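You operate a simulated robot arm through the tools that you are given. There is no shell and no other tool. Be economical: measure what you need, move in short steps, check, and stop when the job is done.

Carry out the task below with a simulated robot arm. There is one attempt and no reset: what you move stays moved.

## Task
Put the yellow holder on the shelf over the workbench. Open the right drawer of the parts bench, take the small dark ring from the top of the parts bench and put it in the inside of the right drawer of the parts bench and shut the drawer again. Put the small ring on the top of the parts bench away on the inside of the top tray. Turn the depth knob to 3 mm. Take the blue-banded sleeve and put it in the blue crate on the top of the wash bench. Put the teal box on the shelf under the packing table. Put the large bright ring on the counter of the stock rack away in the ring tray. Do these in any order.

Only the result counts: the job must be done as asked and must still hold three seconds after the hand-in. Knocking over, shifting, dropping, spilling or breaking anything else fails it.

## Robot
A 6-joint arm with a two-finger gripper on a trunk, on a base that drives. Base frame: it is fixed to the floor where the robot stands at the start and does not move with it; the origin is under the middle of the robot, x ahead of it, y to its left, z up. Lengths are in m, angles in rad, forces in N, time in s.
Its first joint turns from -2.897 to 2.897 rad. Places, roughly: blue crate [-0.75, 3.75, 1]; blue-banded sleeve [-1.25, 0.5, 0.25]; depth knob [0.2, -0.6, 0.9]; inside of the right drawer of the parts bench [0.1, -1.1, 0.7]; inside of the top tray [-4.6, 0.2, 0.9]; large bright ring (6x6x3 cm) [-3, -4.4, 0.9]; right drawer of the parts bench [0, -1.1, 0.8]; ring tray (33x22 cm) [-0.9, 1.08, 0.86]; shelf over the workbench (88x20 cm) [1.8, 2.2, 1.44]; shelf under the packing table [-1.2, 0.9, 0.2]; small dark ring (5x5x3 cm) [0.7, -0.2, 0.9]; small ring (5x5x2 cm) [0.7, -0.4, 0.9]; teal box [-1, 0.75, 0.75]; yellow holder (6x6x5 cm) [0.6, 0, 0.9]. Payload 2.45 kg.
Tool frame: the origin (TCP) lies between the finger pads and is the grasp point; the fingertips stand 0.02 m ahead of it; z points along the fingers, y is the line along which they close. Largest opening 0.14 m; the body of the gripper starts 0.168 m behind the TCP.
Orientation is that of the tool frame in the base frame, as a unit quaternion [x, y, z, w]. With the fingers straight down and closing along the base's y, the tool's x points along the base's -x, its y along +y and its z along -z.

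## Interface
- The arm moves only by the tool apply_moves. Its argument "plan" is a list that holds one entry, the list of rows, each a list of 7 numbers: the opening, from 0 (shut) to 1 (fully open), then the shift along the tool's x, y, z in m, then the turn, a rotation vector about the tool's x, y, z in rad. In form: [[[fingers, dx, dy, dz, ax, ay, az], ...]]. A call has 1 to 8 rows; each row shifts and turns the commanded pose from where the row before left it, along the tool's axes as they then stand. A row lasts 0.2 s, in which the tool goes at most 0.05 m and 0.15 rad; a call with a longer step from one row to the next is refused whole, and so is a gripper value outside its range. Where a pose cannot be reached the arm comes as near as it can. A force on the tool above 40 N (or 10 N above the force at the start of the call, whichever is more), or a blocked arm, ends the call early, and 0.2 s more pass. Each finger travels about 0.045 m/s and halts on what it meets, pressing with about 40 N; the grip force reading is that of the motor and also rises with nothing between the fingers. The clock runs only during rows and for 0.2 s after the last one: add rows that do not move to give the fingers time. The reply holds the time, the measured pose of the TCP, the force on the tool along the base axes, the opening and the grip force, in the units named above and with some noise, with the torque about the TCP (base axes, N m) and any sound that the robot's microphone picked up.
- Cameras (640 x 400 px; columns grow to the right, rows downward): "scene" is now at [-0.1183, 0.1768, 1.0701]; the picture's right is [0.07, -1.00, -0.00], its down [-0.87, -0.06, -0.48] and it looks along [0.48, 0.03, -0.88] (base axes); focal length 214 px, centre (320, 200). "wrist" rides on the gripper at [0.078, 0.011, -0.209] in the tool frame; the picture's right is [-0.14, 0.99, 0.00], its down [-0.92, -0.13, -0.37] and it looks along [-0.37, -0.05, 0.93] (tool axes); focal length 280 px, centre (320, 200). There is no depth. A picture from a camera that has moved, and an enlarged one, comes with that camera's place and axes in the base frame and with its lens. The place of the scene camera against the robot may be out by one fixed shift of up to 0.018 m in any direction.
- snapshot(camera): a new picture of that camera. The clock stands still meanwhile.
- steer(legs): drives the robot by 1 to 6 legs, each [ahead, left, turn to the left] in m, m and rad, along the robot's own axes; the way and the turn of a leg run together, so that a leg with both is an arc; at most 1.5 m and 3.142 rad a leg. The arm and the cameras ride along, it lands a little off, and it stops where it bumps. It gives what a move gives.
- pan_tilt(pan, tilt): turns the head with the scene camera to pan (to the left, within 2.496 rad either way) and tilt (down, from -0.506 to 1.204), counted from straight ahead of the robot. It gives what a move gives.
- inspect(camera, box): a new picture of the part [left, top, right, bottom] of that camera's present view, enlarged. The clock stands still meanwhile.
- hand_in(): hands the job in; it is judged then, once.

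Work in short steps. Places have to be worked out from the pictures, the camera data and where the tool is seen: move nearer, look again, correct. Check each grasp and each placing, and mend what went wrong. You have 217 turns and 198 pictures in all, those below and enlarged ones among them. Open the gripper and draw the arm clear of the work before you hand the job in, unless the task says otherwise; then end with one line.

The tools are called by a JSON object that holds its "fn" and its "kwargs". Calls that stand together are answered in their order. apply_moves: Moves the arm, as the interface text tells. Its arguments: {"type":"object","properties":{"plan":{"type":"array","items":{"type":"array","items":{"type":"array","items":{"type":"number"}}}}},"required":["plan"]} The other tools are called the same way: steer (legs) drives the base; pan_tilt (pan, tilt) turns the head that bears the scene camera; snapshot (camera) takes a picture; inspect (camera, box) takes an enlarged picture of a part of a camera's view; hand_in () hands the job in.

At the start:

```text
t: 0.0
tcp_pos: [-0.3696, -0.5067, 1.2027]
tool_rot: [0.0, 1.0, 0.0, 0.001]
force: [-0.7, 0.2, 0.0]
moment: [-0.03, 0.04, 0.02]
gripper_width: 0.14
grasp_force: 0.0
robot x, y, heading: [0.0002, 0.0002, 0.005]
head pan, tilt: [0.066, 1.066]
```

scene: 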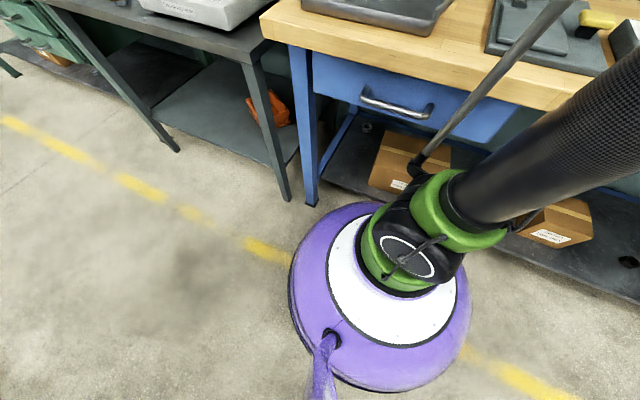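
wrist: 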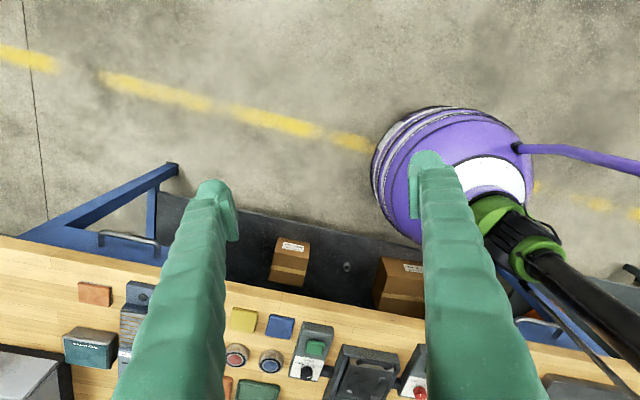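

The purple disc turns out to be my own base, with a bench in front of me that runs slightly slanted. I'll look around with the head first.

{"fn": "pan_tilt", "kwargs": {"pan": -0.4, "tilt": 0.6}}

{"fn": "snapshot", "kwargs": {"camera": "scene"}}

{"fn": "pan_tilt", "kwargs": {"pan": 1.0, "tilt": 0.35}}

{"fn": "snapshot", "kwargs": {"camera": "scene"}}

{"fn": "pan_tilt", "kwargs": {"pan": 2.4, "tilt": 0.35}}

{"fn": "snapshot", "kwargs": {"camera": "scene"}}

{"fn": "pan_tilt", "kwargs": {"pan": -2.2, "tilt": 0.35}}

{"fn": "snapshot", "kwargs": {"camera": "scene"}}

```text
t: 0.9
tcp_pos: [-0.369, -0.506, 1.2025]
tool_rot: [0.0, 1.0, -0.001, 0.0]
force: [0.0, 0.4, 0.0]
moment: [-0.03, 0.0, 0.02]
gripper_width: 0.1401
grasp_force: 0.1
robot x, y, heading: [-0.0009, 0.0004, 0.002]
head pan, tilt: [-0.4, 0.6]
```

```text
195 pictures are left
camera scene: at [-0.1021, 0.1382, 1.1066], right [-0.39, -0.92, 0.0], down [-0.52, 0.22, -0.82], along [0.76, -0.32, -0.57], focal length 214 px, centre (320, 200)
```

scene: 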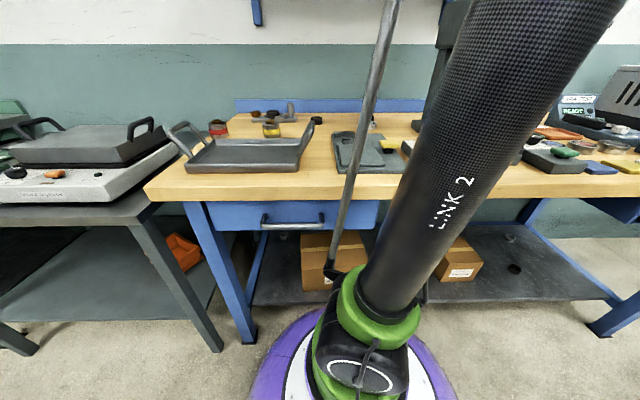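

```text
t: 2.4
tcp_pos: [-0.369, -0.5067, 1.2017]
tool_rot: [0.0, 1.0, 0.0, 0.0]
force: [-0.1, -0.5, -0.5]
moment: [0.01, -0.01, 0.01]
gripper_width: 0.1399
grasp_force: 0.0
robot x, y, heading: [-0.003, 0.0016, -0.0]
head pan, tilt: [1.0, 0.351]
```

```text
194 pictures are left
camera scene: at [-0.1331, 0.2508, 1.1294], right [0.84, -0.54, 0.0], down [-0.19, -0.29, -0.94], along [0.51, 0.79, -0.34], focal length 214 px, centre (320, 200)
```

scene: 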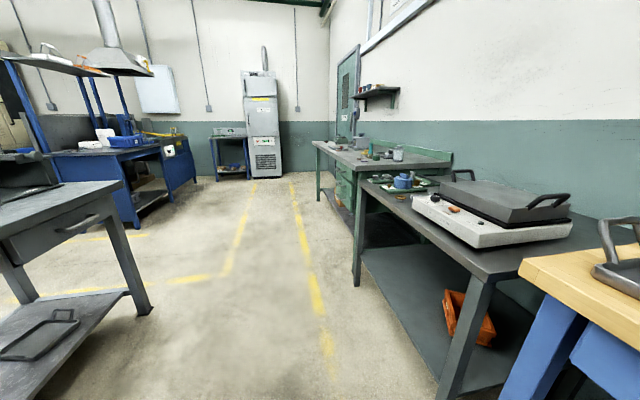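

```text
t: 4.0
tcp_pos: [-0.3685, -0.5057, 1.2016]
tool_rot: [0.0, 1.0, 0.0, 0.0]
force: [0.1, 0.6, -0.3]
moment: [-0.02, -0.03, 0.01]
gripper_width: 0.1399
grasp_force: 0.0
robot x, y, heading: [0.0007, 0.0046, -0.007]
head pan, tilt: [2.4, 0.351]
```

```text
193 pictures are left
camera scene: at [-0.2521, 0.2354, 1.1294], right [0.68, 0.74, 0.0], down [0.25, -0.23, -0.94], along [-0.69, 0.63, -0.34], focal length 214 px, centre (320, 200)
```

scene: 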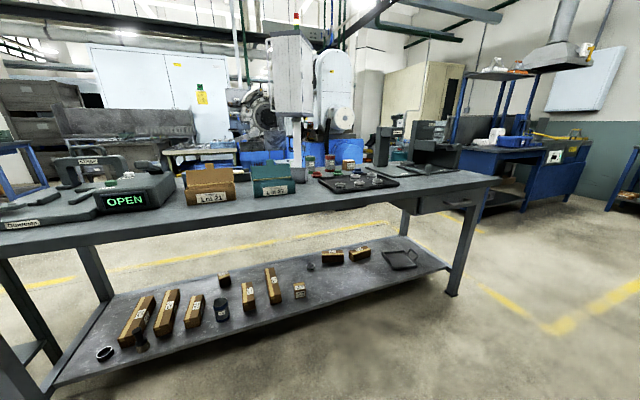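

```text
t: 7.6
tcp_pos: [-0.3708, -0.5063, 1.2026]
tool_rot: [0.0, 1.0, 0.0, 0.0]
force: [1.0, 0.2, -0.8]
moment: [0.01, -0.01, -0.02]
gripper_width: 0.1398
grasp_force: 0.1
robot x, y, heading: [0.0026, -0.0001, 0.001]
head pan, tilt: [-2.201, 0.351]
```

```text
192 pictures are left
camera scene: at [-0.2383, 0.0972, 1.1294], right [-0.81, 0.59, 0.0], down [0.2, 0.28, -0.94], along [-0.55, -0.76, -0.34], focal length 214 px, centre (320, 200)
```

scene: 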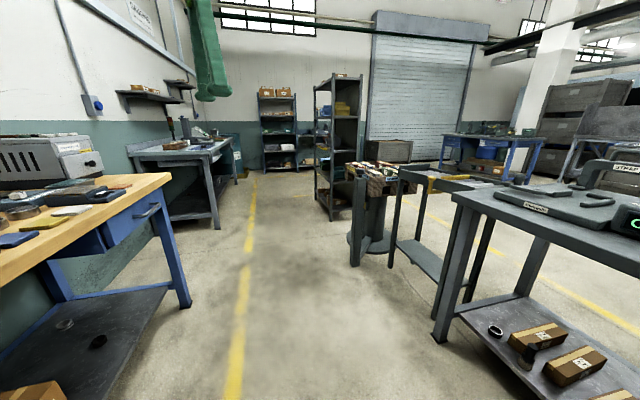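

I'll look closely at the bench top from the head, pan -0.4 and -0.9.

{"fn": "pan_tilt", "kwargs": {"pan": -0.25, "tilt": 0.6}}

{"fn": "inspect", "kwargs": {"camera": "scene", "box": [80, 60, 400, 260]}}

{"fn": "pan_tilt", "kwargs": {"pan": -1.1, "tilt": 0.6}}

{"fn": "snapshot", "kwargs": {"camera": "scene"}}

```text
t: 9.5
tcp_pos: [-0.37, -0.5058, 1.2028]
tool_rot: [0.0, 1.0, 0.001, -0.001]
force: [-0.4, 0.2, 0.0]
moment: [-0.02, -0.03, -0.01]
gripper_width: 0.14
grasp_force: 0.0
robot x, y, heading: [0.0003, -0.0006, -0.004]
head pan, tilt: [-0.25, 0.6]
```

```text
2.00 times, centred on (240, 160) of scene
camera zoom: at [-0.0979, 0.1506, 1.1067], right [-0.25, -0.97, 0.0], down [-0.55, 0.14, -0.83], along [0.8, -0.2, -0.56], focal length 429 px, centre (480, 280)
```

zoom: 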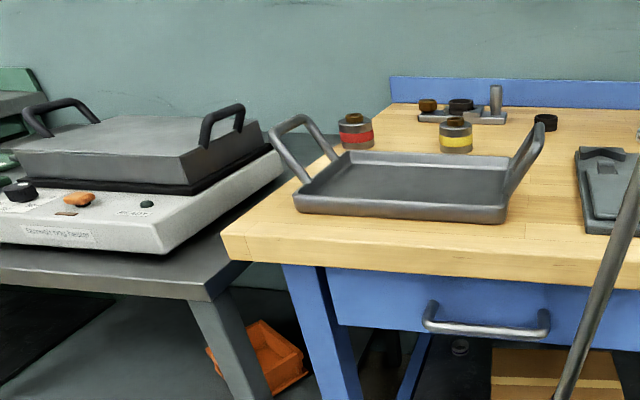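

```text
t: 10.7
tcp_pos: [-0.3693, -0.5059, 1.2026]
tool_rot: [0.001, 1.0, -0.001, -0.001]
force: [0.6, -0.8, -0.3]
moment: [0.03, 0.04, -0.01]
gripper_width: 0.1399
grasp_force: 0.1
robot x, y, heading: [0.0007, 0.0005, 0.002]
head pan, tilt: [-1.1, 0.6]
```

```text
190 pictures are left
camera scene: at [-0.1433, 0.0938, 1.1067], right [-0.89, -0.45, 0.0], down [-0.26, 0.5, -0.83], along [0.38, -0.73, -0.56], focal length 214 px, centre (320, 200)
```

scene: 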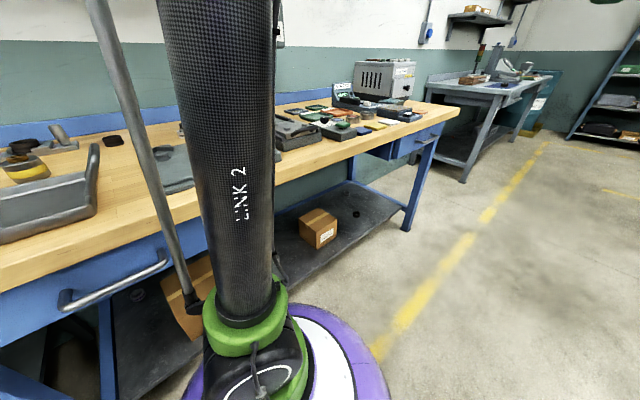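

The yellow-banded holder sits at about (0.63, 0.01) and the dark ring at about (0.76, -0.2). I turn the robot by 2 rad so the arm hangs over the bench and the wrist camera can see it.

{"fn": "steer", "kwargs": {"legs": [[0, 0, 1.95]]}}

{"fn": "snapshot", "kwargs": {"camera": "wrist"}}

{"fn": "pan_tilt", "kwargs": {"pan": -2.3, "tilt": 0.6}}

{"fn": "snapshot", "kwargs": {"camera": "scene"}}

```text
t: 13.8
tcp_pos: [0.2762, -0.5675, 1.2027]
tool_rot: [-0.516, 0.857, -0.004, -0.008]
force: [-4.2, -3.2, -3.4]
moment: [0.0, 0.24, -0.31]
gripper_width: 0.1382
grasp_force: 0.2
robot x, y, heading: [0.002, -0.0021, 1.102]
head pan, tilt: [-1.1, 0.6]
stopped in leg 1: the force on the tool passed its limit at 143 N (the readings are from after the stop); the commanded pose is now the measured one
```

```text
189 pictures are left
camera wrist: at [0.2315, -0.628, 1.4132], right [-0.81, 0.58, 0.0], down [0.55, 0.76, 0.35], along [0.21, 0.29, -0.94], focal length 280 px, centre (320, 200)
```

wrist: 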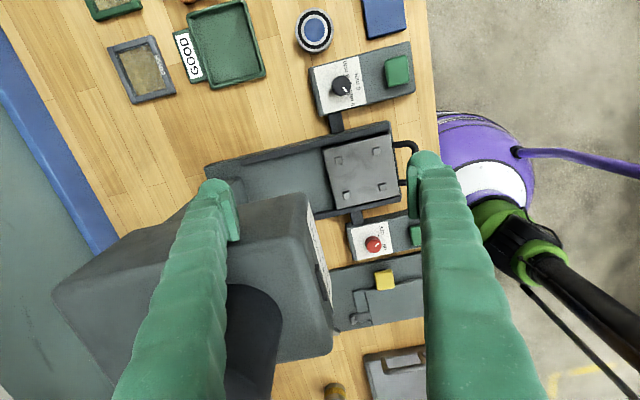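

```text
t: 15.2
tcp_pos: [0.2763, -0.5665, 1.2028]
tool_rot: [-0.517, 0.856, -0.003, -0.008]
force: [-6.2, -6.7, -1.1]
moment: [0.03, 0.13, -0.71]
gripper_width: 0.1382
grasp_force: 0.0
robot x, y, heading: [0.0013, -0.0015, 1.104]
head pan, tilt: [-2.3, 0.6]
```

```text
188 pictures are left
camera scene: at [-0.2039, -0.1754, 1.1065], right [-0.93, -0.36, 0.0], down [-0.2, 0.53, -0.82], along [0.3, -0.77, -0.57], focal length 214 px, centre (320, 200)
```

scene: 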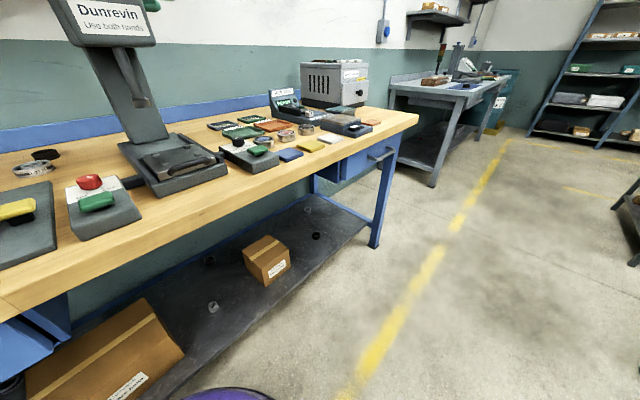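

The gripper bumped the tall press (Dunrevin). I'll turn back a bit and check that the press still stands; the depth knob shows at about (0.195, -0.61).

{"fn": "steer", "kwargs": {"legs": [[0, 0, -0.3]]}}

{"fn": "snapshot", "kwargs": {"camera": "wrist"}}

{"fn": "pan_tilt", "kwargs": {"pan": -1.6, "tilt": 0.5}}

{"fn": "snapshot", "kwargs": {"camera": "scene"}}

```text
t: 16.6
tcp_pos: [0.0929, -0.6235, 1.2024]
tool_rot: [-0.38, 0.925, -0.003, -0.009]
force: [0.3, 0.0, 0.2]
moment: [0.0, 0.01, -0.01]
gripper_width: 0.14
grasp_force: 0.0
robot x, y, heading: [0.0, -0.0005, 0.797]
head pan, tilt: [-2.3, 0.6]
```

```text
187 pictures are left
camera wrist: at [0.0332, -0.6683, 1.4133], right [-0.6, 0.8, 0.0], down [0.75, 0.56, 0.35], along [0.28, 0.21, -0.94], focal length 280 px, centre (320, 200)
```

wrist: 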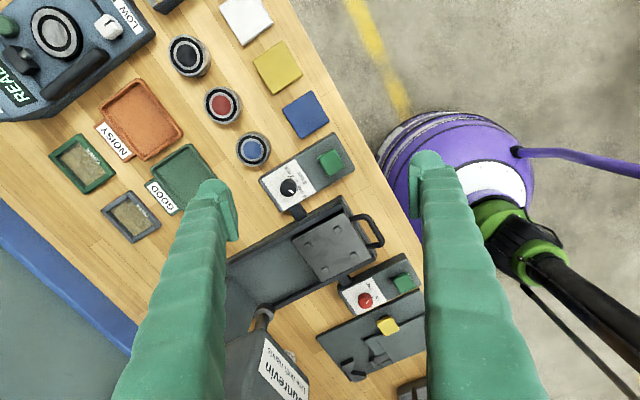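

```text
t: 17.7
tcp_pos: [0.0946, -0.6228, 1.2026]
tool_rot: [-0.38, 0.925, -0.003, -0.009]
force: [-0.1, -0.7, 0.8]
moment: [-0.01, -0.01, 0.02]
gripper_width: 0.1398
grasp_force: 0.0
robot x, y, heading: [0.0007, -0.0001, 0.793]
head pan, tilt: [-1.6, 0.499]
```

```text
186 pictures are left
camera scene: at [-0.1885, -0.0815, 1.1157], right [-0.72, -0.69, 0.0], down [-0.33, 0.35, -0.88], along [0.61, -0.63, -0.48], focal length 214 px, centre (320, 200)
```

scene: 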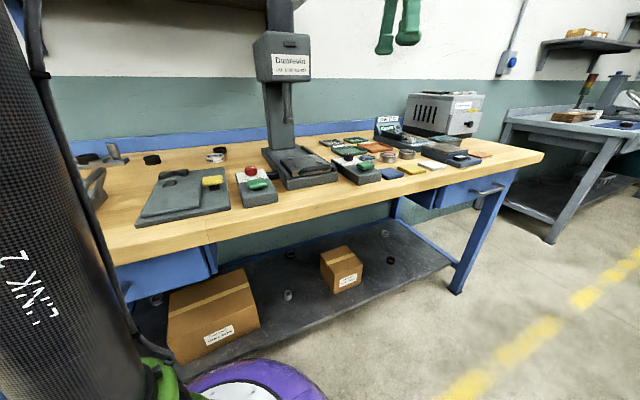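

The press is standing fine. I'll enlarge the depth-knob panel to read its scale.

{"fn": "inspect", "kwargs": {"camera": "wrist", "box": [240, 130, 368, 210]}}

{"fn": "inspect", "kwargs": {"camera": "scene", "box": [70, 120, 330, 230]}}

```text
5.00 times, centred on (304, 170) of wrist
camera zoom: at [0.0332, -0.6683, 1.4133], right [-0.6, 0.8, 0.0], down [0.75, 0.56, 0.35], along [0.28, 0.21, -0.94], focal length 1402 px, centre (400, 350)
```

zoom: 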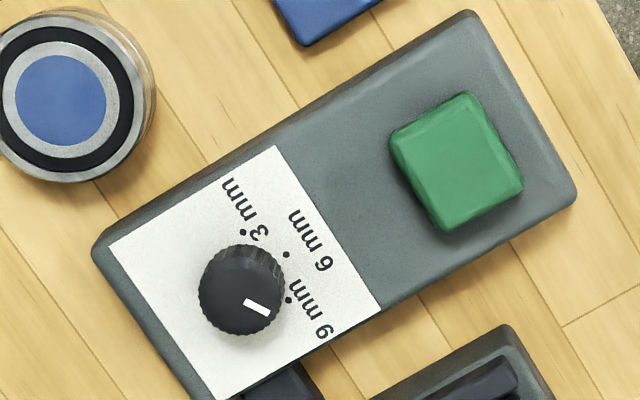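

```text
2.46 times, centred on (200, 175) of scene
camera zoom: at [-0.1885, -0.0815, 1.1157], right [-0.72, -0.69, 0.0], down [-0.33, 0.35, -0.88], along [0.61, -0.63, -0.48], focal length 528 px, centre (615, 262)
```

zoom: 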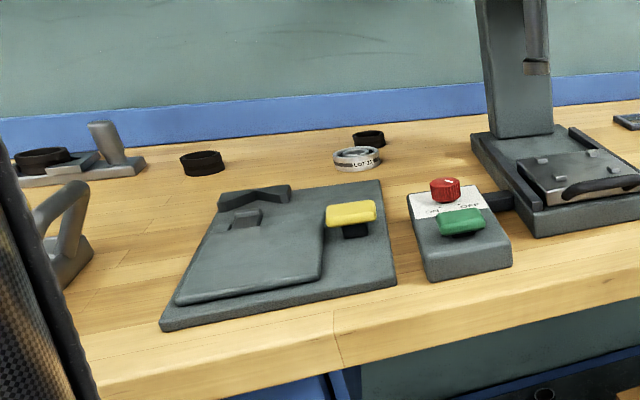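

The knob points at 9 mm, and 3 mm lies about 122° counter-clockwise seen from above; the knob top is near (0.197, -0.617, 0.919). I back the base off so the knob is in reach, then look again.

{"fn": "steer", "kwargs": {"legs": [[-0.03, 0.17, 0]]}}

{"fn": "apply_moves", "kwargs": {"plan": [[[0.5, -0.04, -0.03, 0, 0, 0, 0], [0.5, -0.03, -0.04, 0, 0, 0, 0], [0.5, -0.03, -0.04, 0, 0, 0, 0], [0.5, 0, -0.04, 0.04, 0, 0, 0], [0.5, 0, 0, 0.04, 0, 0, 0], [0.5, 0, 0, 0.04, 0, 0, 0]]]}}

{"fn": "snapshot", "kwargs": {"camera": "wrist"}}

```text
t: 19.2
tcp_pos: [-0.0517, -0.5226, 1.2036]
tool_rot: [-0.382, 0.924, -0.003, -0.009]
force: [-0.3, 0.0, -0.7]
moment: [0.0, -0.02, 0.0]
gripper_width: 0.1402
grasp_force: 0.2
robot x, y, heading: [-0.144, 0.1031, 0.794]
head pan, tilt: [-1.6, 0.499]
```

```text
refused: row 4 steps farther than a row can; nothing moved
```

```text
183 pictures are left
camera wrist: at [-0.1131, -0.5667, 1.4133], right [-0.6, 0.8, 0.0], down [0.75, 0.56, 0.35], along [0.28, 0.21, -0.94], focal length 280 px, centre (320, 200)
```

wrist: 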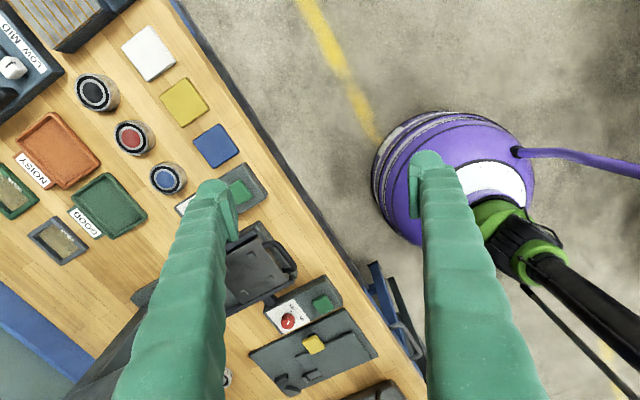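

{"fn": "apply_moves", "kwargs": {"plan": [[[0.5, -0.0182, -0.0404, 0, 0, 0, 0], [0.5, -0.0182, -0.0404, 0, 0, 0, 0], [0.5, -0.0182, -0.0404, 0, 0, 0, 0], [0.5, -0.0182, -0.0404, 0, 0, 0, 0], [0.5, -0.0182, -0.0404, 0, 0, 0, 0], [0.5, -0.0184, -0.0404, 0, 0, 0, 0], [0.5, 0, 0, 0.045, 0, 0, 0], [0.5, 0, 0, 0.045, 0, 0, 0]]]}}

{"fn": "snapshot", "kwargs": {"camera": "wrist"}}

```text
t: 21.0
tcp_pos: [0.1964, -0.619, 1.1102]
tool_rot: [-0.38, 0.925, -0.003, -0.008]
force: [1.0, -0.2, 0.4]
moment: [-0.04, 0.04, 0.02]
gripper_width: 0.07
grasp_force: 0.0
robot x, y, heading: [-0.1458, 0.0966, 0.793]
head pan, tilt: [-1.6, 0.499]
```

```text
182 pictures are left
camera wrist: at [0.135, -0.6637, 1.32], right [-0.6, 0.8, 0.0], down [0.75, 0.56, 0.35], along [0.28, 0.21, -0.94], focal length 280 px, centre (320, 200)
```

wrist: 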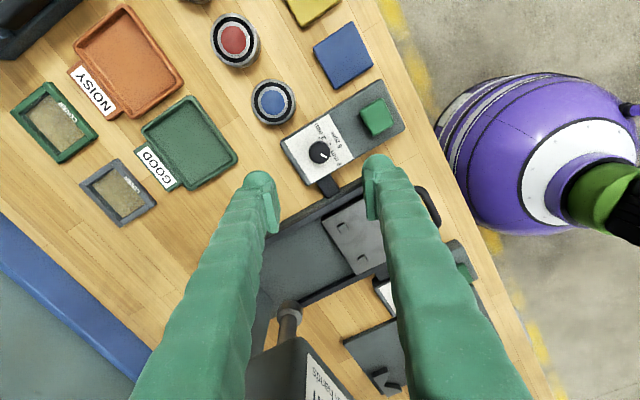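

The knob is right under the TCP at (0.195, -0.619). I descend to just above grip height and look.

{"fn": "apply_moves", "kwargs": {"plan": [[[0.5, 0, 0, 0.045, 0, 0, 0], [0.5, 0, 0, 0.045, 0, 0, 0], [0.5, 0, 0, 0.045, 0, 0, 0], [0.5, 0, 0, 0.04, 0, 0, 0]]]}}

{"fn": "inspect", "kwargs": {"camera": "wrist", "box": [200, 100, 440, 250]}}

```text
t: 22.0
tcp_pos: [0.1905, -0.6184, 0.9335]
tool_rot: [-0.379, 0.925, -0.002, -0.008]
force: [0.1, -0.3, 0.2]
moment: [-0.02, 0.01, 0.03]
gripper_width: 0.0701
grasp_force: 0.0
robot x, y, heading: [-0.1485, 0.102, 0.798]
head pan, tilt: [-1.6, 0.499]
```

```text
2.67 times, centred on (320, 175) of wrist
camera zoom: at [0.1299, -0.6634, 1.1442], right [-0.6, 0.8, 0.0], down [0.75, 0.56, 0.35], along [0.28, 0.21, -0.94], focal length 748 px, centre (320, 267)
```

zoom: 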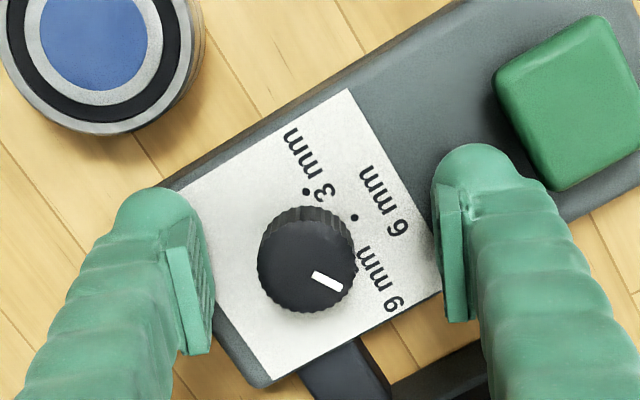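

I centre on the knob (4 mm to the left in view), go down 1 cm, and grip.

{"fn": "apply_moves", "kwargs": {"plan": [[[0.5, -0.0023, -0.004, 0.011, 0, 0, 0], [0.1, 0, 0, 0, 0, 0, 0], [0.1, 0, 0, 0, 0, 0, 0], [0.1, 0, 0, 0, 0, 0, 0], [0.1, 0, 0, 0, 0, 0, 0]]]}}

{"fn": "inspect", "kwargs": {"camera": "wrist", "box": [200, 100, 440, 250]}}

```text
t: 22.4
tcp_pos: [0.1938, -0.6199, 0.9283]
tool_rot: [-0.38, 0.925, -0.003, -0.009]
force: [-1.7, 2.6, 25.0]
moment: [0.37, -0.03, 0.04]
gripper_width: 0.069
grasp_force: 14.4
robot x, y, heading: [-0.1447, 0.1006, 0.796]
head pan, tilt: [-1.6, 0.499]
stopped in row 2: the force on the tool passed its limit at 60 N (the readings are from after the stop); the commanded pose is now the measured one
```

```text
2.67 times, centred on (320, 175) of wrist
camera zoom: at [0.1325, -0.6641, 1.1393], right [-0.6, 0.8, 0.0], down [0.75, 0.56, 0.35], along [0.28, 0.21, -0.94], focal length 748 px, centre (320, 267)
```

zoom: 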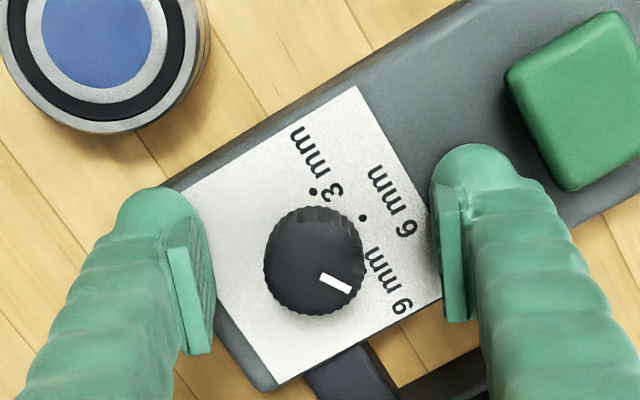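

The fingertips touched the panel at TCP 0.928; I lift 3 mm and close.

{"fn": "apply_moves", "kwargs": {"plan": [[[0.5, -0.002, -0.0015, -0.004, 0, 0, 0], [0.1, 0, 0, 0, 0, 0, 0], [0.1, 0, 0, 0, 0, 0, 0], [0.1, 0, 0, 0, 0, 0, 0], [0.1, 0, 0, 0, 0, 0, 0]]]}}

{"fn": "inspect", "kwargs": {"camera": "wrist", "box": [200, 100, 440, 250]}}

```text
t: 23.6
tcp_pos: [0.1967, -0.62, 0.9316]
tool_rot: [-0.38, 0.925, -0.003, -0.008]
force: [-3.8, 6.6, -7.9]
moment: [0.04, 0.0, 0.03]
gripper_width: 0.0287
grasp_force: 36.4
robot x, y, heading: [-0.1474, 0.1025, 0.796]
head pan, tilt: [-1.6, 0.499]
```

```text
2.67 times, centred on (320, 175) of wrist
camera zoom: at [0.1353, -0.6649, 1.1411], right [-0.6, 0.8, 0.0], down [0.75, 0.56, 0.35], along [0.28, 0.21, -0.94], focal length 748 px, centre (320, 267)
```

zoom: 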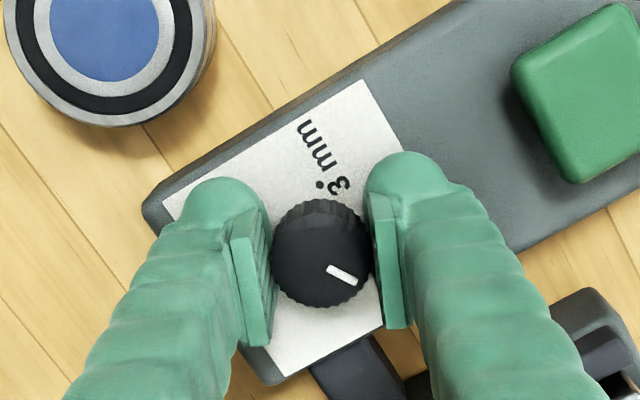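

The knob is held (width 0.029). Now I turn it counter-clockwise seen from above: first 7 rows of −0.15 rad about the tool z.

{"fn": "apply_moves", "kwargs": {"plan": [[[0.1, 0, 0, 0, 0, 0, -0.149], [0.1, 0, 0, 0, 0, 0, -0.149], [0.1, 0, 0, 0, 0, 0, -0.149], [0.1, 0, 0, 0, 0, 0, -0.149], [0.1, 0, 0, 0, 0, 0, -0.149], [0.1, 0, 0, 0, 0, 0, -0.149], [0.1, 0, 0, 0, 0, 0, -0.149]]]}}

{"fn": "snapshot", "kwargs": {"camera": "wrist"}}

```text
t: 25.2
tcp_pos: [0.1992, -0.6205, 0.9292]
tool_rot: [0.792, -0.611, -0.001, 0.009]
force: [18.1, -20.1, 1.6]
moment: [-0.38, -0.32, -0.02]
gripper_width: 0.0286
grasp_force: 45.2
robot x, y, heading: [-0.1453, 0.0988, 0.796]
head pan, tilt: [-1.6, 0.499]
```

```text
178 pictures are left
camera wrist: at [0.2094, -0.6962, 1.1407], right [-0.99, -0.12, 0.01], down [-0.1, 0.93, 0.36], along [-0.06, 0.35, -0.93], focal length 280 px, centre (320, 200)
```

wrist: 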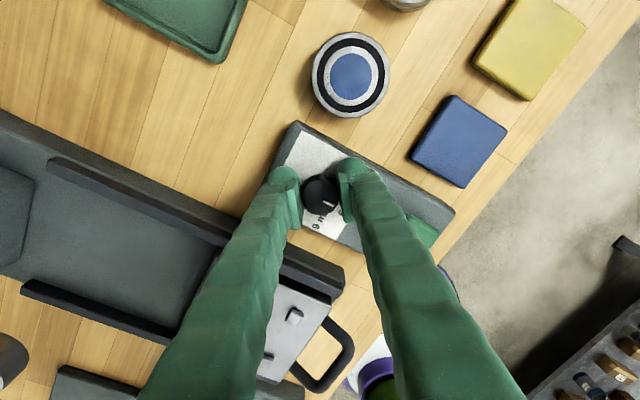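

{"fn": "apply_moves", "kwargs": {"plan": [[[0.1, 0.001, 0, 0, 0, 0, -0.149], [0.1, 0, 0, 0, 0, 0, -0.149], [0.1, 0, 0, 0, 0, 0, -0.149], [0.1, 0, 0, 0, 0, 0, -0.149], [0.1, 0, 0, 0, 0, 0, -0.149], [0.1, 0, 0, 0, 0, 0, -0.149], [0.1, 0, 0, 0, 0, 0, -0.149]]]}}

{"fn": "inspect", "kwargs": {"camera": "wrist", "box": [200, 100, 440, 250]}}

```text
t: 26.1
tcp_pos: [0.1975, -0.6198, 0.9308]
tool_rot: [0.802, -0.598, -0.004, 0.011]
force: [-2.9, -4.2, -6.5]
moment: [-0.29, -0.08, 0.01]
gripper_width: 0.0289
grasp_force: 45.0
out of reach, approached as far as the arm can: row 1, 2, 3, 4
robot x, y, heading: [-0.1466, 0.1015, 0.792]
head pan, tilt: [-1.6, 0.499]
stopped in row 4: the force on the tool passed its limit at 40 N (the readings are from after the stop); the commanded pose is now the measured one
```

```text
2.67 times, centred on (320, 175) of wrist
camera zoom: at [0.2134, -0.695, 1.1407], right [-0.99, -0.15, 0.02], down [-0.13, 0.92, 0.36], along [-0.07, 0.35, -0.93], focal length 748 px, centre (320, 267)
```

zoom: 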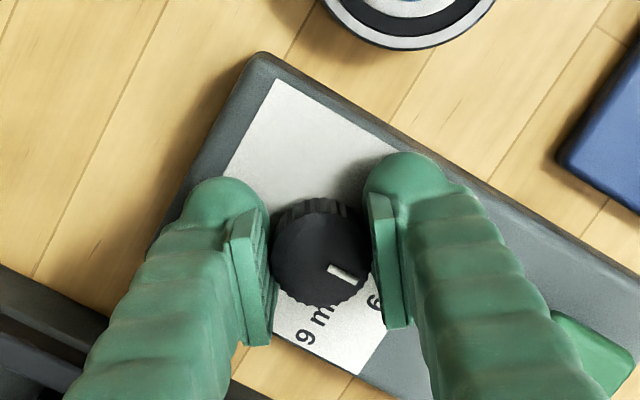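

The wrist is at its limit after about 62°. I release, lift, and turn back to regrip.

{"fn": "apply_moves", "kwargs": {"plan": [[[0.5, 0, 0, 0, 0, 0, 0], [0.5, 0, 0, 0, 0, 0, 0], [0.5, 0, 0, -0.025, 0, 0, 0], [0.5, 0, 0, 0, 0, 0, 0.149], [0.5, 0, 0, 0, 0, 0, 0.149], [0.5, 0, 0, 0, 0, 0, 0.149], [0.5, 0, 0, 0, 0, 0, 0.149], [0.5, 0, 0, 0, 0, 0, 0.149]]]}}

{"fn": "apply_moves", "kwargs": {"plan": [[[0.5, 0, 0, 0, 0, 0, 0.149], [0.5, 0, 0, 0, 0, 0, 0.149], [0.5, 0, 0, 0, 0, 0, 0.12], [0.5, 0, 0, 0, 0, 0, 0]]]}}

{"fn": "inspect", "kwargs": {"camera": "wrist", "box": [200, 100, 440, 250]}}

```text
t: 27.9
tcp_pos: [0.1988, -0.6186, 0.9565]
tool_rot: [-0.529, 0.848, -0.001, -0.012]
force: [-0.3, -0.5, -0.5]
moment: [0.02, -0.01, -0.02]
gripper_width: 0.0698
grasp_force: 0.0
robot x, y, heading: [-0.1454, 0.1018, 0.797]
head pan, tilt: [-1.6, 0.499]
```

```text
t: 28.9
tcp_pos: [0.1994, -0.618, 0.9564]
tool_rot: [-0.341, 0.94, -0.004, -0.011]
force: [-0.7, -0.2, -0.1]
moment: [0.01, 0.0, -0.01]
gripper_width: 0.0702
grasp_force: 0.0
robot x, y, heading: [-0.1485, 0.1021, 0.792]
head pan, tilt: [-1.6, 0.499]
```

```text
2.67 times, centred on (320, 175) of wrist
camera zoom: at [0.1357, -0.6574, 1.1674], right [-0.53, 0.85, 0.0], down [0.8, 0.5, 0.35], along [0.29, 0.18, -0.94], focal length 748 px, centre (320, 267)
```

zoom: 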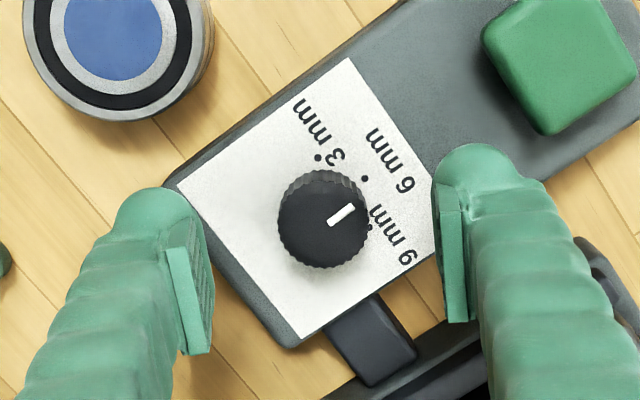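

Pointer now at 6 mm. I descend, regrip, then turn another 60°.

{"fn": "apply_moves", "kwargs": {"plan": [[[0.5, 0.001, 0, 0.0245, 0, 0, 0], [0.1, 0, 0, 0, 0, 0, 0], [0.1, 0, 0, 0, 0, 0, 0], [0.1, 0, 0, 0, 0, 0, 0], [0.1, 0, 0, 0, 0, 0, 0]]]}}

{"fn": "apply_moves", "kwargs": {"plan": [[[0.1, 0, 0, 0, 0, 0, -0.149], [0.1, 0, 0, 0, 0, 0, -0.149], [0.1, 0, 0, 0, 0, 0, -0.149], [0.1, 0, 0, 0, 0, 0, -0.149], [0.1, 0, 0, 0, 0, 0, -0.149], [0.1, 0, 0, 0, 0, 0, -0.149], [0.1, 0, 0, 0, 0, 0, -0.149]]]}}

{"fn": "inspect", "kwargs": {"camera": "wrist", "box": [200, 100, 440, 250]}}

```text
t: 30.1
tcp_pos: [0.1962, -0.6186, 0.9309]
tool_rot: [-0.342, 0.94, -0.002, -0.013]
force: [-15.3, 25.1, -17.1]
moment: [0.21, 0.12, 0.05]
gripper_width: 0.0291
grasp_force: 36.2
robot x, y, heading: [-0.1451, 0.1016, 0.792]
head pan, tilt: [-1.6, 0.499]
```

```text
t: 30.8
tcp_pos: [0.1982, -0.6194, 0.9325]
tool_rot: [-0.507, 0.862, -0.001, -0.012]
force: [-1.5, 1.7, 2.0]
moment: [0.04, 0.01, -0.02]
gripper_width: 0.0286
grasp_force: 44.9
robot x, y, heading: [-0.149, 0.1008, 0.795]
head pan, tilt: [-1.6, 0.499]
stopped in row 3: the force on the tool passed its limit at 44 N (the readings are from after the stop); the commanded pose is now the measured one
```

```text
2.67 times, centred on (320, 175) of wrist
camera zoom: at [0.1532, -0.6794, 1.1428], right [-0.8, 0.6, 0.01], down [0.57, 0.75, 0.35], along [0.2, 0.28, -0.94], focal length 748 px, centre (320, 267)
```

zoom: 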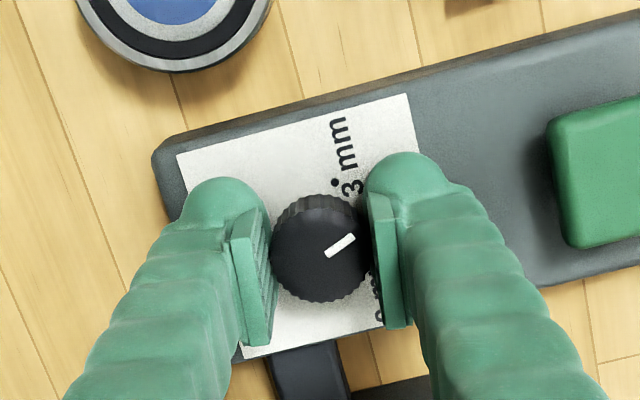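

Stopped after about 21°; I continue with the remaining ~39°.

{"fn": "apply_moves", "kwargs": {"plan": [[[0.1, 0, 0, 0, 0, 0, -0.14], [0.1, 0, 0, 0, 0, 0, -0.14], [0.1, 0, 0, 0, 0, 0, -0.14], [0.1, 0, 0, 0, 0, 0, -0.14], [0.1, 0, 0, 0, 0, 0, -0.14]]]}}

{"fn": "inspect", "kwargs": {"camera": "wrist", "box": [200, 100, 440, 250]}}

```text
t: 32.0
tcp_pos: [0.1963, -0.6192, 0.9315]
tool_rot: [0.773, -0.635, -0.004, 0.012]
force: [1.5, 2.4, 4.8]
moment: [-0.22, -0.11, 0.05]
gripper_width: 0.0285
grasp_force: 44.6
robot x, y, heading: [-0.1454, 0.0988, 0.797]
head pan, tilt: [-1.6, 0.499]
```

```text
2.67 times, centred on (320, 175) of wrist
camera zoom: at [0.2057, -0.6952, 1.142], right [-1.0, -0.06, 0.02], down [-0.05, 0.93, 0.36], along [-0.04, 0.35, -0.93], focal length 748 px, centre (320, 267)
```

zoom: 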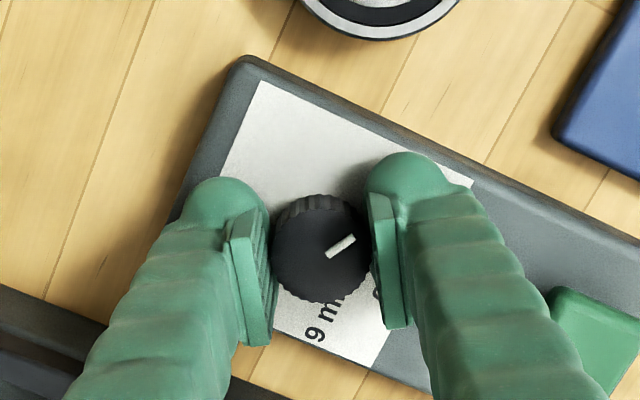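

Total about 61°. I release, lift and check the pointer.

{"fn": "apply_moves", "kwargs": {"plan": [[[0.5, 0, 0, 0, 0, 0, 0], [0.5, 0, 0, 0, 0, 0, 0], [0.5, 0, 0, -0.03, 0, 0, 0], [0.5, 0, 0, -0.05, 0, 0, 0.1], [0.5, 0, 0, -0.05, 0, 0, 0.149], [0.5, 0, 0, -0.05, 0, 0, 0.149], [0.5, 0, 0, -0.05, 0, 0, 0.149], [0.5, 0, 0, -0.03, 0, 0, 0.149]]]}}

{"fn": "inspect", "kwargs": {"camera": "wrist", "box": [230, 80, 420, 200]}}

```text
t: 33.8
tcp_pos: [0.2021, -0.6148, 1.1909]
tool_rot: [-0.508, 0.861, -0.001, -0.012]
force: [1.1, 0.2, 0.5]
moment: [-0.06, 0.04, 0.01]
gripper_width: 0.0699
grasp_force: 0.1
robot x, y, heading: [-0.1445, 0.1016, 0.791]
head pan, tilt: [-1.6, 0.499]
```

```text
3.33 times, centred on (325, 140) of wrist
camera zoom: at [0.1583, -0.6749, 1.4021], right [-0.8, 0.6, 0.01], down [0.56, 0.75, 0.35], along [0.2, 0.28, -0.94], focal length 935 px, centre (303, 400)
```

zoom: 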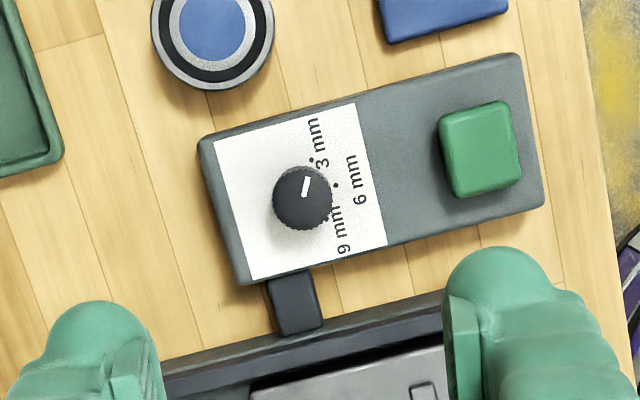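

{"fn": "inspect", "kwargs": {"camera": "wrist", "box": [300, 115, 348, 145]}}

```text
13.33 times, centred on (324, 130) of wrist
camera zoom: at [0.1583, -0.6749, 1.4021], right [-0.8, 0.6, 0.01], down [0.56, 0.75, 0.35], along [0.2, 0.28, -0.94], focal length 3738 px, centre (267, 1133)
```

zoom: 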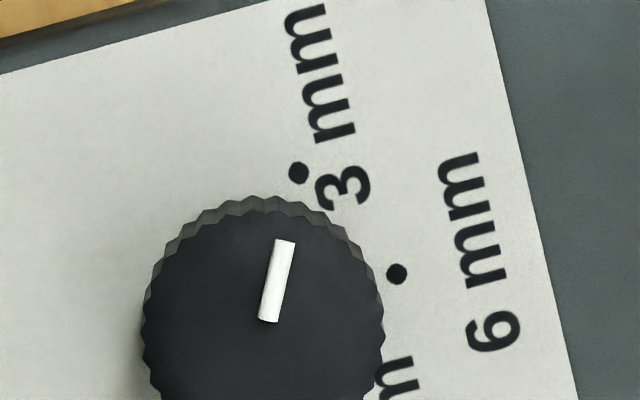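

The knob stands at 3 mm. Next is the right drawer: handle near (-0.15, -1.06, 0.75). I drive to about (-0.82, -0.40), which leaves pull room.

{"fn": "steer", "kwargs": {"legs": [[-0.826, 0.133, 0]]}}

{"fn": "snapshot", "kwargs": {"camera": "wrist"}}

{"fn": "pan_tilt", "kwargs": {"pan": -1.5, "tilt": 0.6}}

{"fn": "snapshot", "kwargs": {"camera": "scene"}}

```text
t: 38.2
tcp_pos: [-0.4572, -1.1047, 1.1895]
tool_rot: [-0.516, 0.857, -0.001, -0.012]
force: [0.9, 0.6, 0.4]
moment: [0.0, 0.04, -0.02]
gripper_width: 0.07
grasp_force: 0.0
robot x, y, heading: [-0.8134, -0.3937, 0.811]
head pan, tilt: [-1.6, 0.499]
```

```text
171 pictures are left
camera wrist: at [-0.4995, -1.1659, 1.4015], right [-0.81, 0.59, 0.01], down [0.55, 0.76, 0.35], along [0.2, 0.28, -0.94], focal length 280 px, centre (320, 200)
```

wrist: 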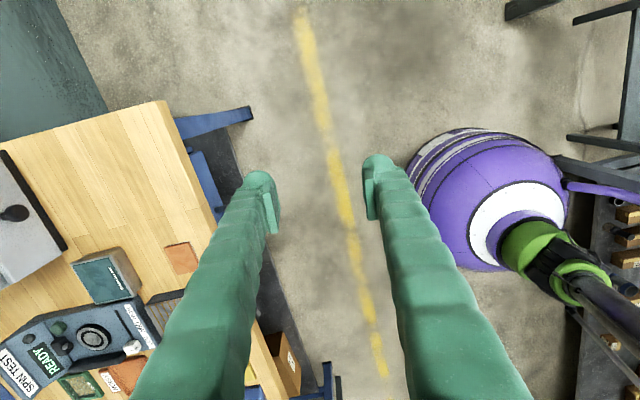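

```text
t: 38.9
tcp_pos: [-0.4567, -1.1047, 1.1919]
tool_rot: [-0.515, 0.857, -0.002, -0.013]
force: [1.1, 0.8, -1.0]
moment: [0.0, -0.02, -0.01]
gripper_width: 0.0699
grasp_force: 0.0
robot x, y, heading: [-0.8169, -0.3941, 0.808]
head pan, tilt: [-1.499, 0.6]
```

```text
170 pictures are left
camera scene: at [-0.9997, -0.4697, 1.1067], right [-0.64, -0.77, 0.0], down [-0.43, 0.36, -0.83], along [0.64, -0.53, -0.56], focal length 214 px, centre (320, 200)
```

scene: 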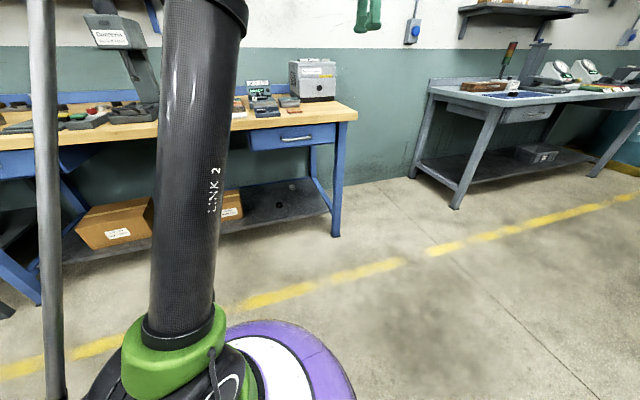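

{"fn": "inspect", "kwargs": {"camera": "scene", "box": [230, 90, 390, 190]}}

{"fn": "apply_moves", "kwargs": {"plan": [[[0.5, 0, -0.04, 0, 0, 0, 0], [0.5, 0, -0.04, 0, 0, 0, 0], [0.5, 0, -0.04, 0, 0, 0, 0]]]}}

{"fn": "snapshot", "kwargs": {"camera": "wrist"}}

```text
4.00 times, centred on (310, 140) of scene
camera zoom: at [-0.9997, -0.4697, 1.1067], right [-0.64, -0.77, 0.0], down [-0.43, 0.36, -0.83], along [0.64, -0.53, -0.56], focal length 858 px, centre (360, 440)
```

zoom: 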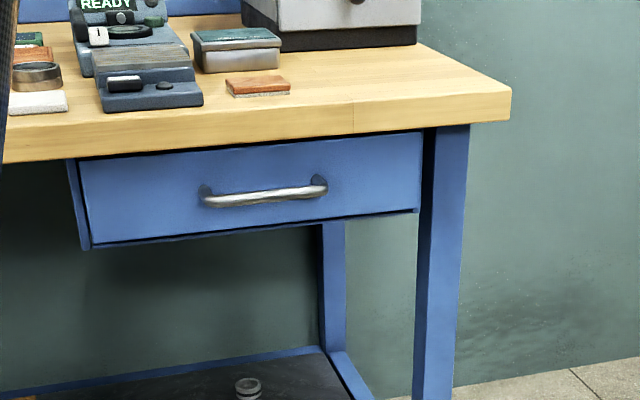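

```text
t: 39.7
tcp_pos: [-0.3784, -1.1443, 1.187]
tool_rot: [-0.516, 0.856, -0.002, -0.013]
force: [1.1, -0.3, -1.2]
moment: [0.05, 0.07, -0.03]
gripper_width: 0.0698
grasp_force: 0.1
out of reach, approached as far as the arm can: row 3
robot x, y, heading: [-0.8167, -0.3916, 0.807]
head pan, tilt: [-1.499, 0.6]
```

```text
168 pictures are left
camera wrist: at [-0.42, -1.2061, 1.3976], right [-0.81, 0.59, 0.01], down [0.55, 0.76, 0.35], along [0.2, 0.29, -0.94], focal length 280 px, centre (320, 200)
```

wrist: 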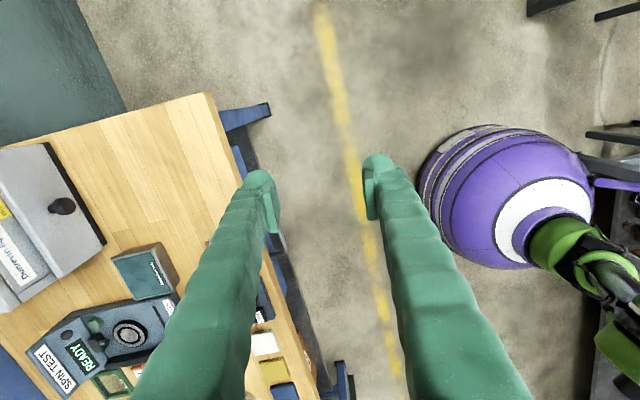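

The handle is at about (-0.16, -1.025, 0.783); the bench normal is heading -22.5°, with its front edge overhanging nearly to the handle, so I'll grip the bar with a tilted tool. I move the base to face the drawer, then tilt.

{"fn": "steer", "kwargs": {"legs": [[-0.284, -0.03, 0]]}}

{"fn": "apply_moves", "kwargs": {"plan": [[[0.5, 0, 0, 0.03, 0, 0, -0.09], [0.5, 0, 0, 0.03, 0.14, 0, 0], [0.5, 0, 0, 0.03, 0.14, 0, 0], [0.5, 0, 0, 0.03, 0.14, 0, 0], [0.5, 0, 0, 0.03, 0.14, 0, 0], [0.5, 0, 0, 0.03, 0.14, 0, 0], [0.5, 0, 0, 0, 0.14, 0, 0], [0.5, 0, 0, 0, 0.14, 0, 0]]]}}

{"fn": "snapshot", "kwargs": {"camera": "wrist"}}

```text
t: 41.7
tcp_pos: [-0.5524, -1.3698, 1.1871]
tool_rot: [-0.514, 0.857, -0.001, -0.012]
force: [-0.3, 0.0, 0.4]
moment: [0.01, -0.03, -0.01]
gripper_width: 0.0699
grasp_force: 0.1
robot x, y, heading: [-0.985, -0.6145, 0.803]
head pan, tilt: [-1.499, 0.6]
```

```text
t: 43.5
tcp_pos: [-0.5188, -1.3876, 1.0167]
tool_rot: [-0.493, 0.734, -0.394, 0.25]
force: [1.7, 0.2, -0.1]
moment: [-0.02, 0.0, -0.02]
gripper_width: 0.0698
grasp_force: 0.0
robot x, y, heading: [-0.9859, -0.6158, 0.809]
head pan, tilt: [-1.499, 0.6]
```

```text
167 pictures are left
camera wrist: at [-0.7129, -1.3876, 1.1269], right [-0.47, 0.33, -0.82], down [0.15, 0.94, 0.29], along [0.87, 0.02, -0.49], focal length 280 px, centre (320, 200)
```

wrist: 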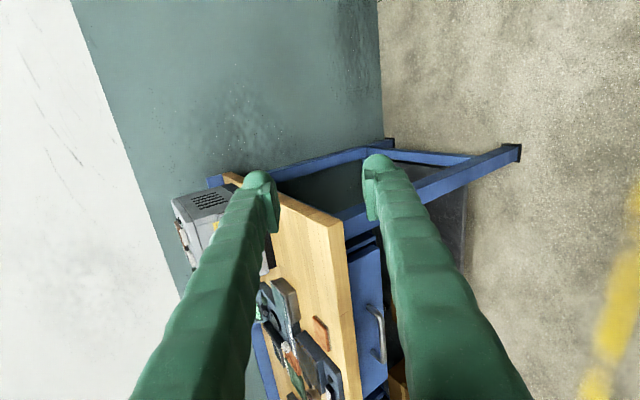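

The wrist view confirms the handle at (-0.155, -1.03, 0.783). I swing the tilted tool sideways in front of it.

{"fn": "apply_moves", "kwargs": {"plan": [[[0.3, -0.049, 0, 0, 0, 0, 0], [0.3, -0.049, 0, 0, 0, 0, 0], [0.3, -0.049, 0, 0, 0, 0, 0], [0.3, -0.049, 0, 0, 0, 0, 0], [0.3, -0.049, 0, 0, 0, 0, 0], [0.3, -0.049, 0, 0, 0, 0, 0], [0.3, -0.049, 0, 0, 0, 0, 0], [0.3, -0.049, 0, 0, 0, 0, 0]]]}}

{"fn": "apply_moves", "kwargs": {"plan": [[[0.3, -0.042, 0.02, 0, 0, 0, 0], [0.3, -0.042, 0.02, 0, 0, 0, 0], [0.3, 0, 0.036, 0.02, 0, 0, 0], [0.3, 0, 0, 0.048, 0, 0, 0], [0.3, 0, 0, 0.048, 0, 0, 0]]]}}

{"fn": "snapshot", "kwargs": {"camera": "wrist"}}

```text
t: 45.3
tcp_pos: [-0.3645, -1.0274, 1.0074]
tool_rot: [-0.493, 0.736, -0.392, 0.249]
force: [0.0, -0.9, 1.1]
moment: [0.02, 0.01, 0.02]
gripper_width: 0.042
grasp_force: 0.0
robot x, y, heading: [-0.9907, -0.6157, 0.81]
head pan, tilt: [-1.499, 0.6]
```

```text
t: 46.5
tcp_pos: [-0.283, -0.9708, 0.8766]
tool_rot: [-0.494, 0.735, -0.392, 0.25]
force: [0.4, -0.3, -0.5]
moment: [-0.05, -0.02, -0.01]
gripper_width: 0.0419
grasp_force: 0.0
robot x, y, heading: [-0.9865, -0.6154, 0.811]
head pan, tilt: [-1.499, 0.6]
```

```text
166 pictures are left
camera wrist: at [-0.4774, -0.9712, 0.9885], right [-0.47, 0.33, -0.82], down [0.15, 0.94, 0.29], along [0.87, 0.02, -0.49], focal length 280 px, centre (320, 200)
```

wrist: 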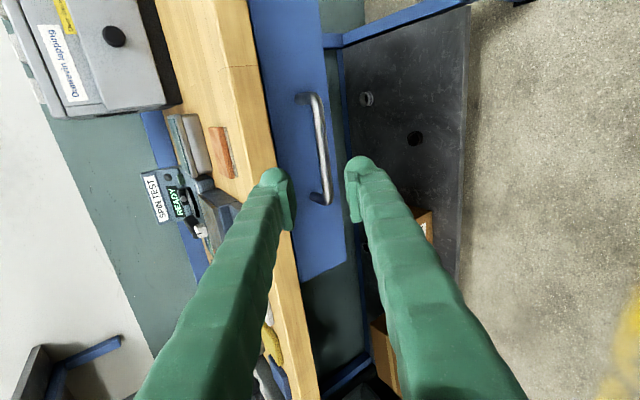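

The bar is straight ahead along the tool axis, 0.168 m away. I advance 0.13 and look.

{"fn": "apply_moves", "kwargs": {"plan": [[[0.3, 0.001, 0, 0.045, 0, 0, 0], [0.3, 0.001, 0, 0.045, 0, 0, 0], [0.3, 0.001, 0, 0.04, 0, 0, 0]]]}}

{"fn": "snapshot", "kwargs": {"camera": "wrist"}}

```text
t: 47.3
tcp_pos: [-0.1887, -1.0168, 0.8031]
tool_rot: [-0.493, 0.735, -0.393, 0.249]
force: [0.4, -0.1, 0.4]
moment: [0.0, -0.02, -0.02]
gripper_width: 0.0419
grasp_force: 0.1
robot x, y, heading: [-0.9874, -0.6166, 0.803]
head pan, tilt: [-1.499, 0.6]
```

```text
165 pictures are left
camera wrist: at [-0.3831, -1.0179, 0.9141], right [-0.47, 0.33, -0.82], down [0.15, 0.94, 0.29], along [0.87, 0.02, -0.49], focal length 280 px, centre (320, 200)
```

wrist: 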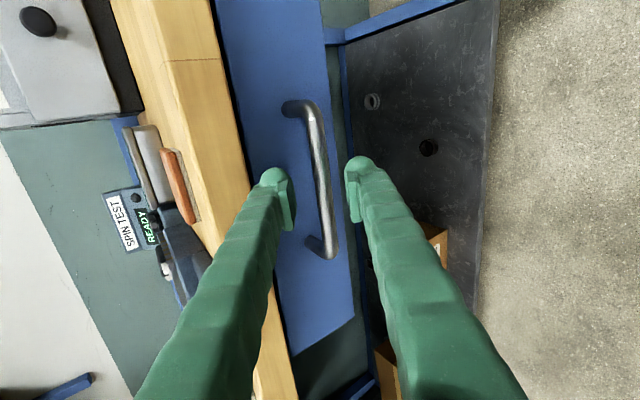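

Bar sits between the fingers. I advance 2.8 cm and close.

{"fn": "apply_moves", "kwargs": {"plan": [[[0.3, 0, 0, 0.028, 0, 0, 0], [0, 0, 0, 0, 0, 0, 0], [0, 0, 0, 0, 0, 0, 0], [0, 0, 0, 0, 0, 0, 0]]]}}

{"fn": "snapshot", "kwargs": {"camera": "wrist"}}

```text
t: 48.3
tcp_pos: [-0.1683, -1.0256, 0.7851]
tool_rot: [-0.494, 0.736, -0.391, 0.248]
force: [-1.5, 0.1, -13.6]
moment: [0.58, -0.25, -0.49]
gripper_width: 0.0109
grasp_force: 36.2
robot x, y, heading: [-0.9895, -0.6197, 0.805]
head pan, tilt: [-1.499, 0.6]
stopped in row 4: the force on the tool passed its limit at 42 N (the readings are from after the stop); the commanded pose is now the measured one
```

```text
164 pictures are left
camera wrist: at [-0.3624, -1.0264, 0.8974], right [-0.47, 0.33, -0.82], down [0.15, 0.94, 0.3], along [0.87, 0.02, -0.5], focal length 280 px, centre (320, 200)
```

wrist: 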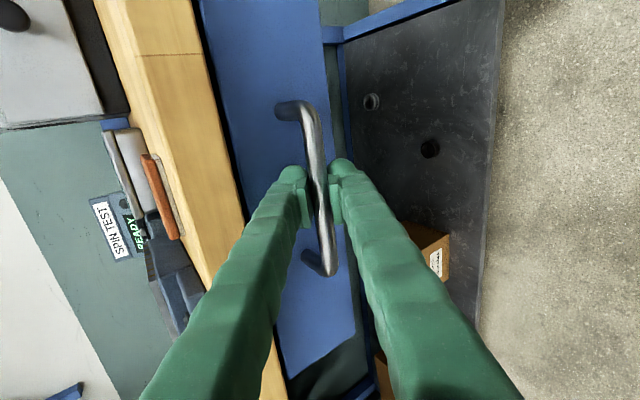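

The bar is gripped. I pull straight out along the bench normal, 0.15 m first.

{"fn": "apply_moves", "kwargs": {"plan": [[[0, 0, 0.017, -0.0248, 0, 0, 0], [0, 0, 0.017, -0.0248, 0, 0, 0], [0, 0, 0.017, -0.0248, 0, 0, 0], [0, 0, 0.017, -0.0248, 0, 0, 0], [0, 0, 0.017, -0.0248, 0, 0, 0]]]}}

{"fn": "snapshot", "kwargs": {"camera": "wrist"}}

```text
t: 49.3
tcp_pos: [-0.2724, -0.9846, 0.7849]
tool_rot: [-0.494, 0.736, -0.391, 0.247]
force: [1.8, -2.0, -18.9]
moment: [0.63, -0.25, -0.76]
gripper_width: 0.0107
grasp_force: 37.5
robot x, y, heading: [-0.9905, -0.6191, 0.806]
head pan, tilt: [-1.499, 0.6]
stopped in row 4: the force on the tool passed its limit at 42 N (the readings are from after the stop); the commanded pose is now the measured one
```

```text
163 pictures are left
camera wrist: at [-0.4647, -0.9846, 0.8977], right [-0.48, 0.33, -0.81], down [0.15, 0.94, 0.3], along [0.87, 0.02, -0.5], focal length 280 px, centre (320, 200)
```

wrist: 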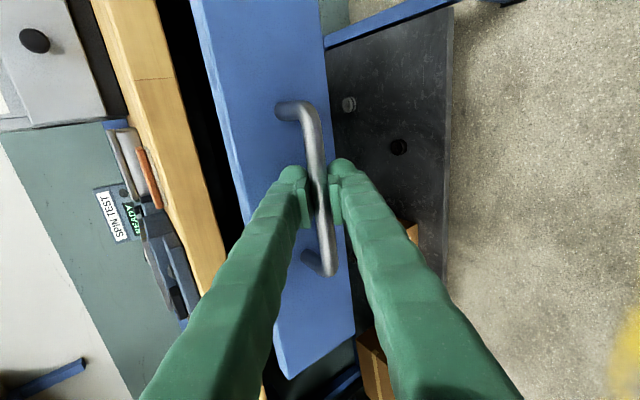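

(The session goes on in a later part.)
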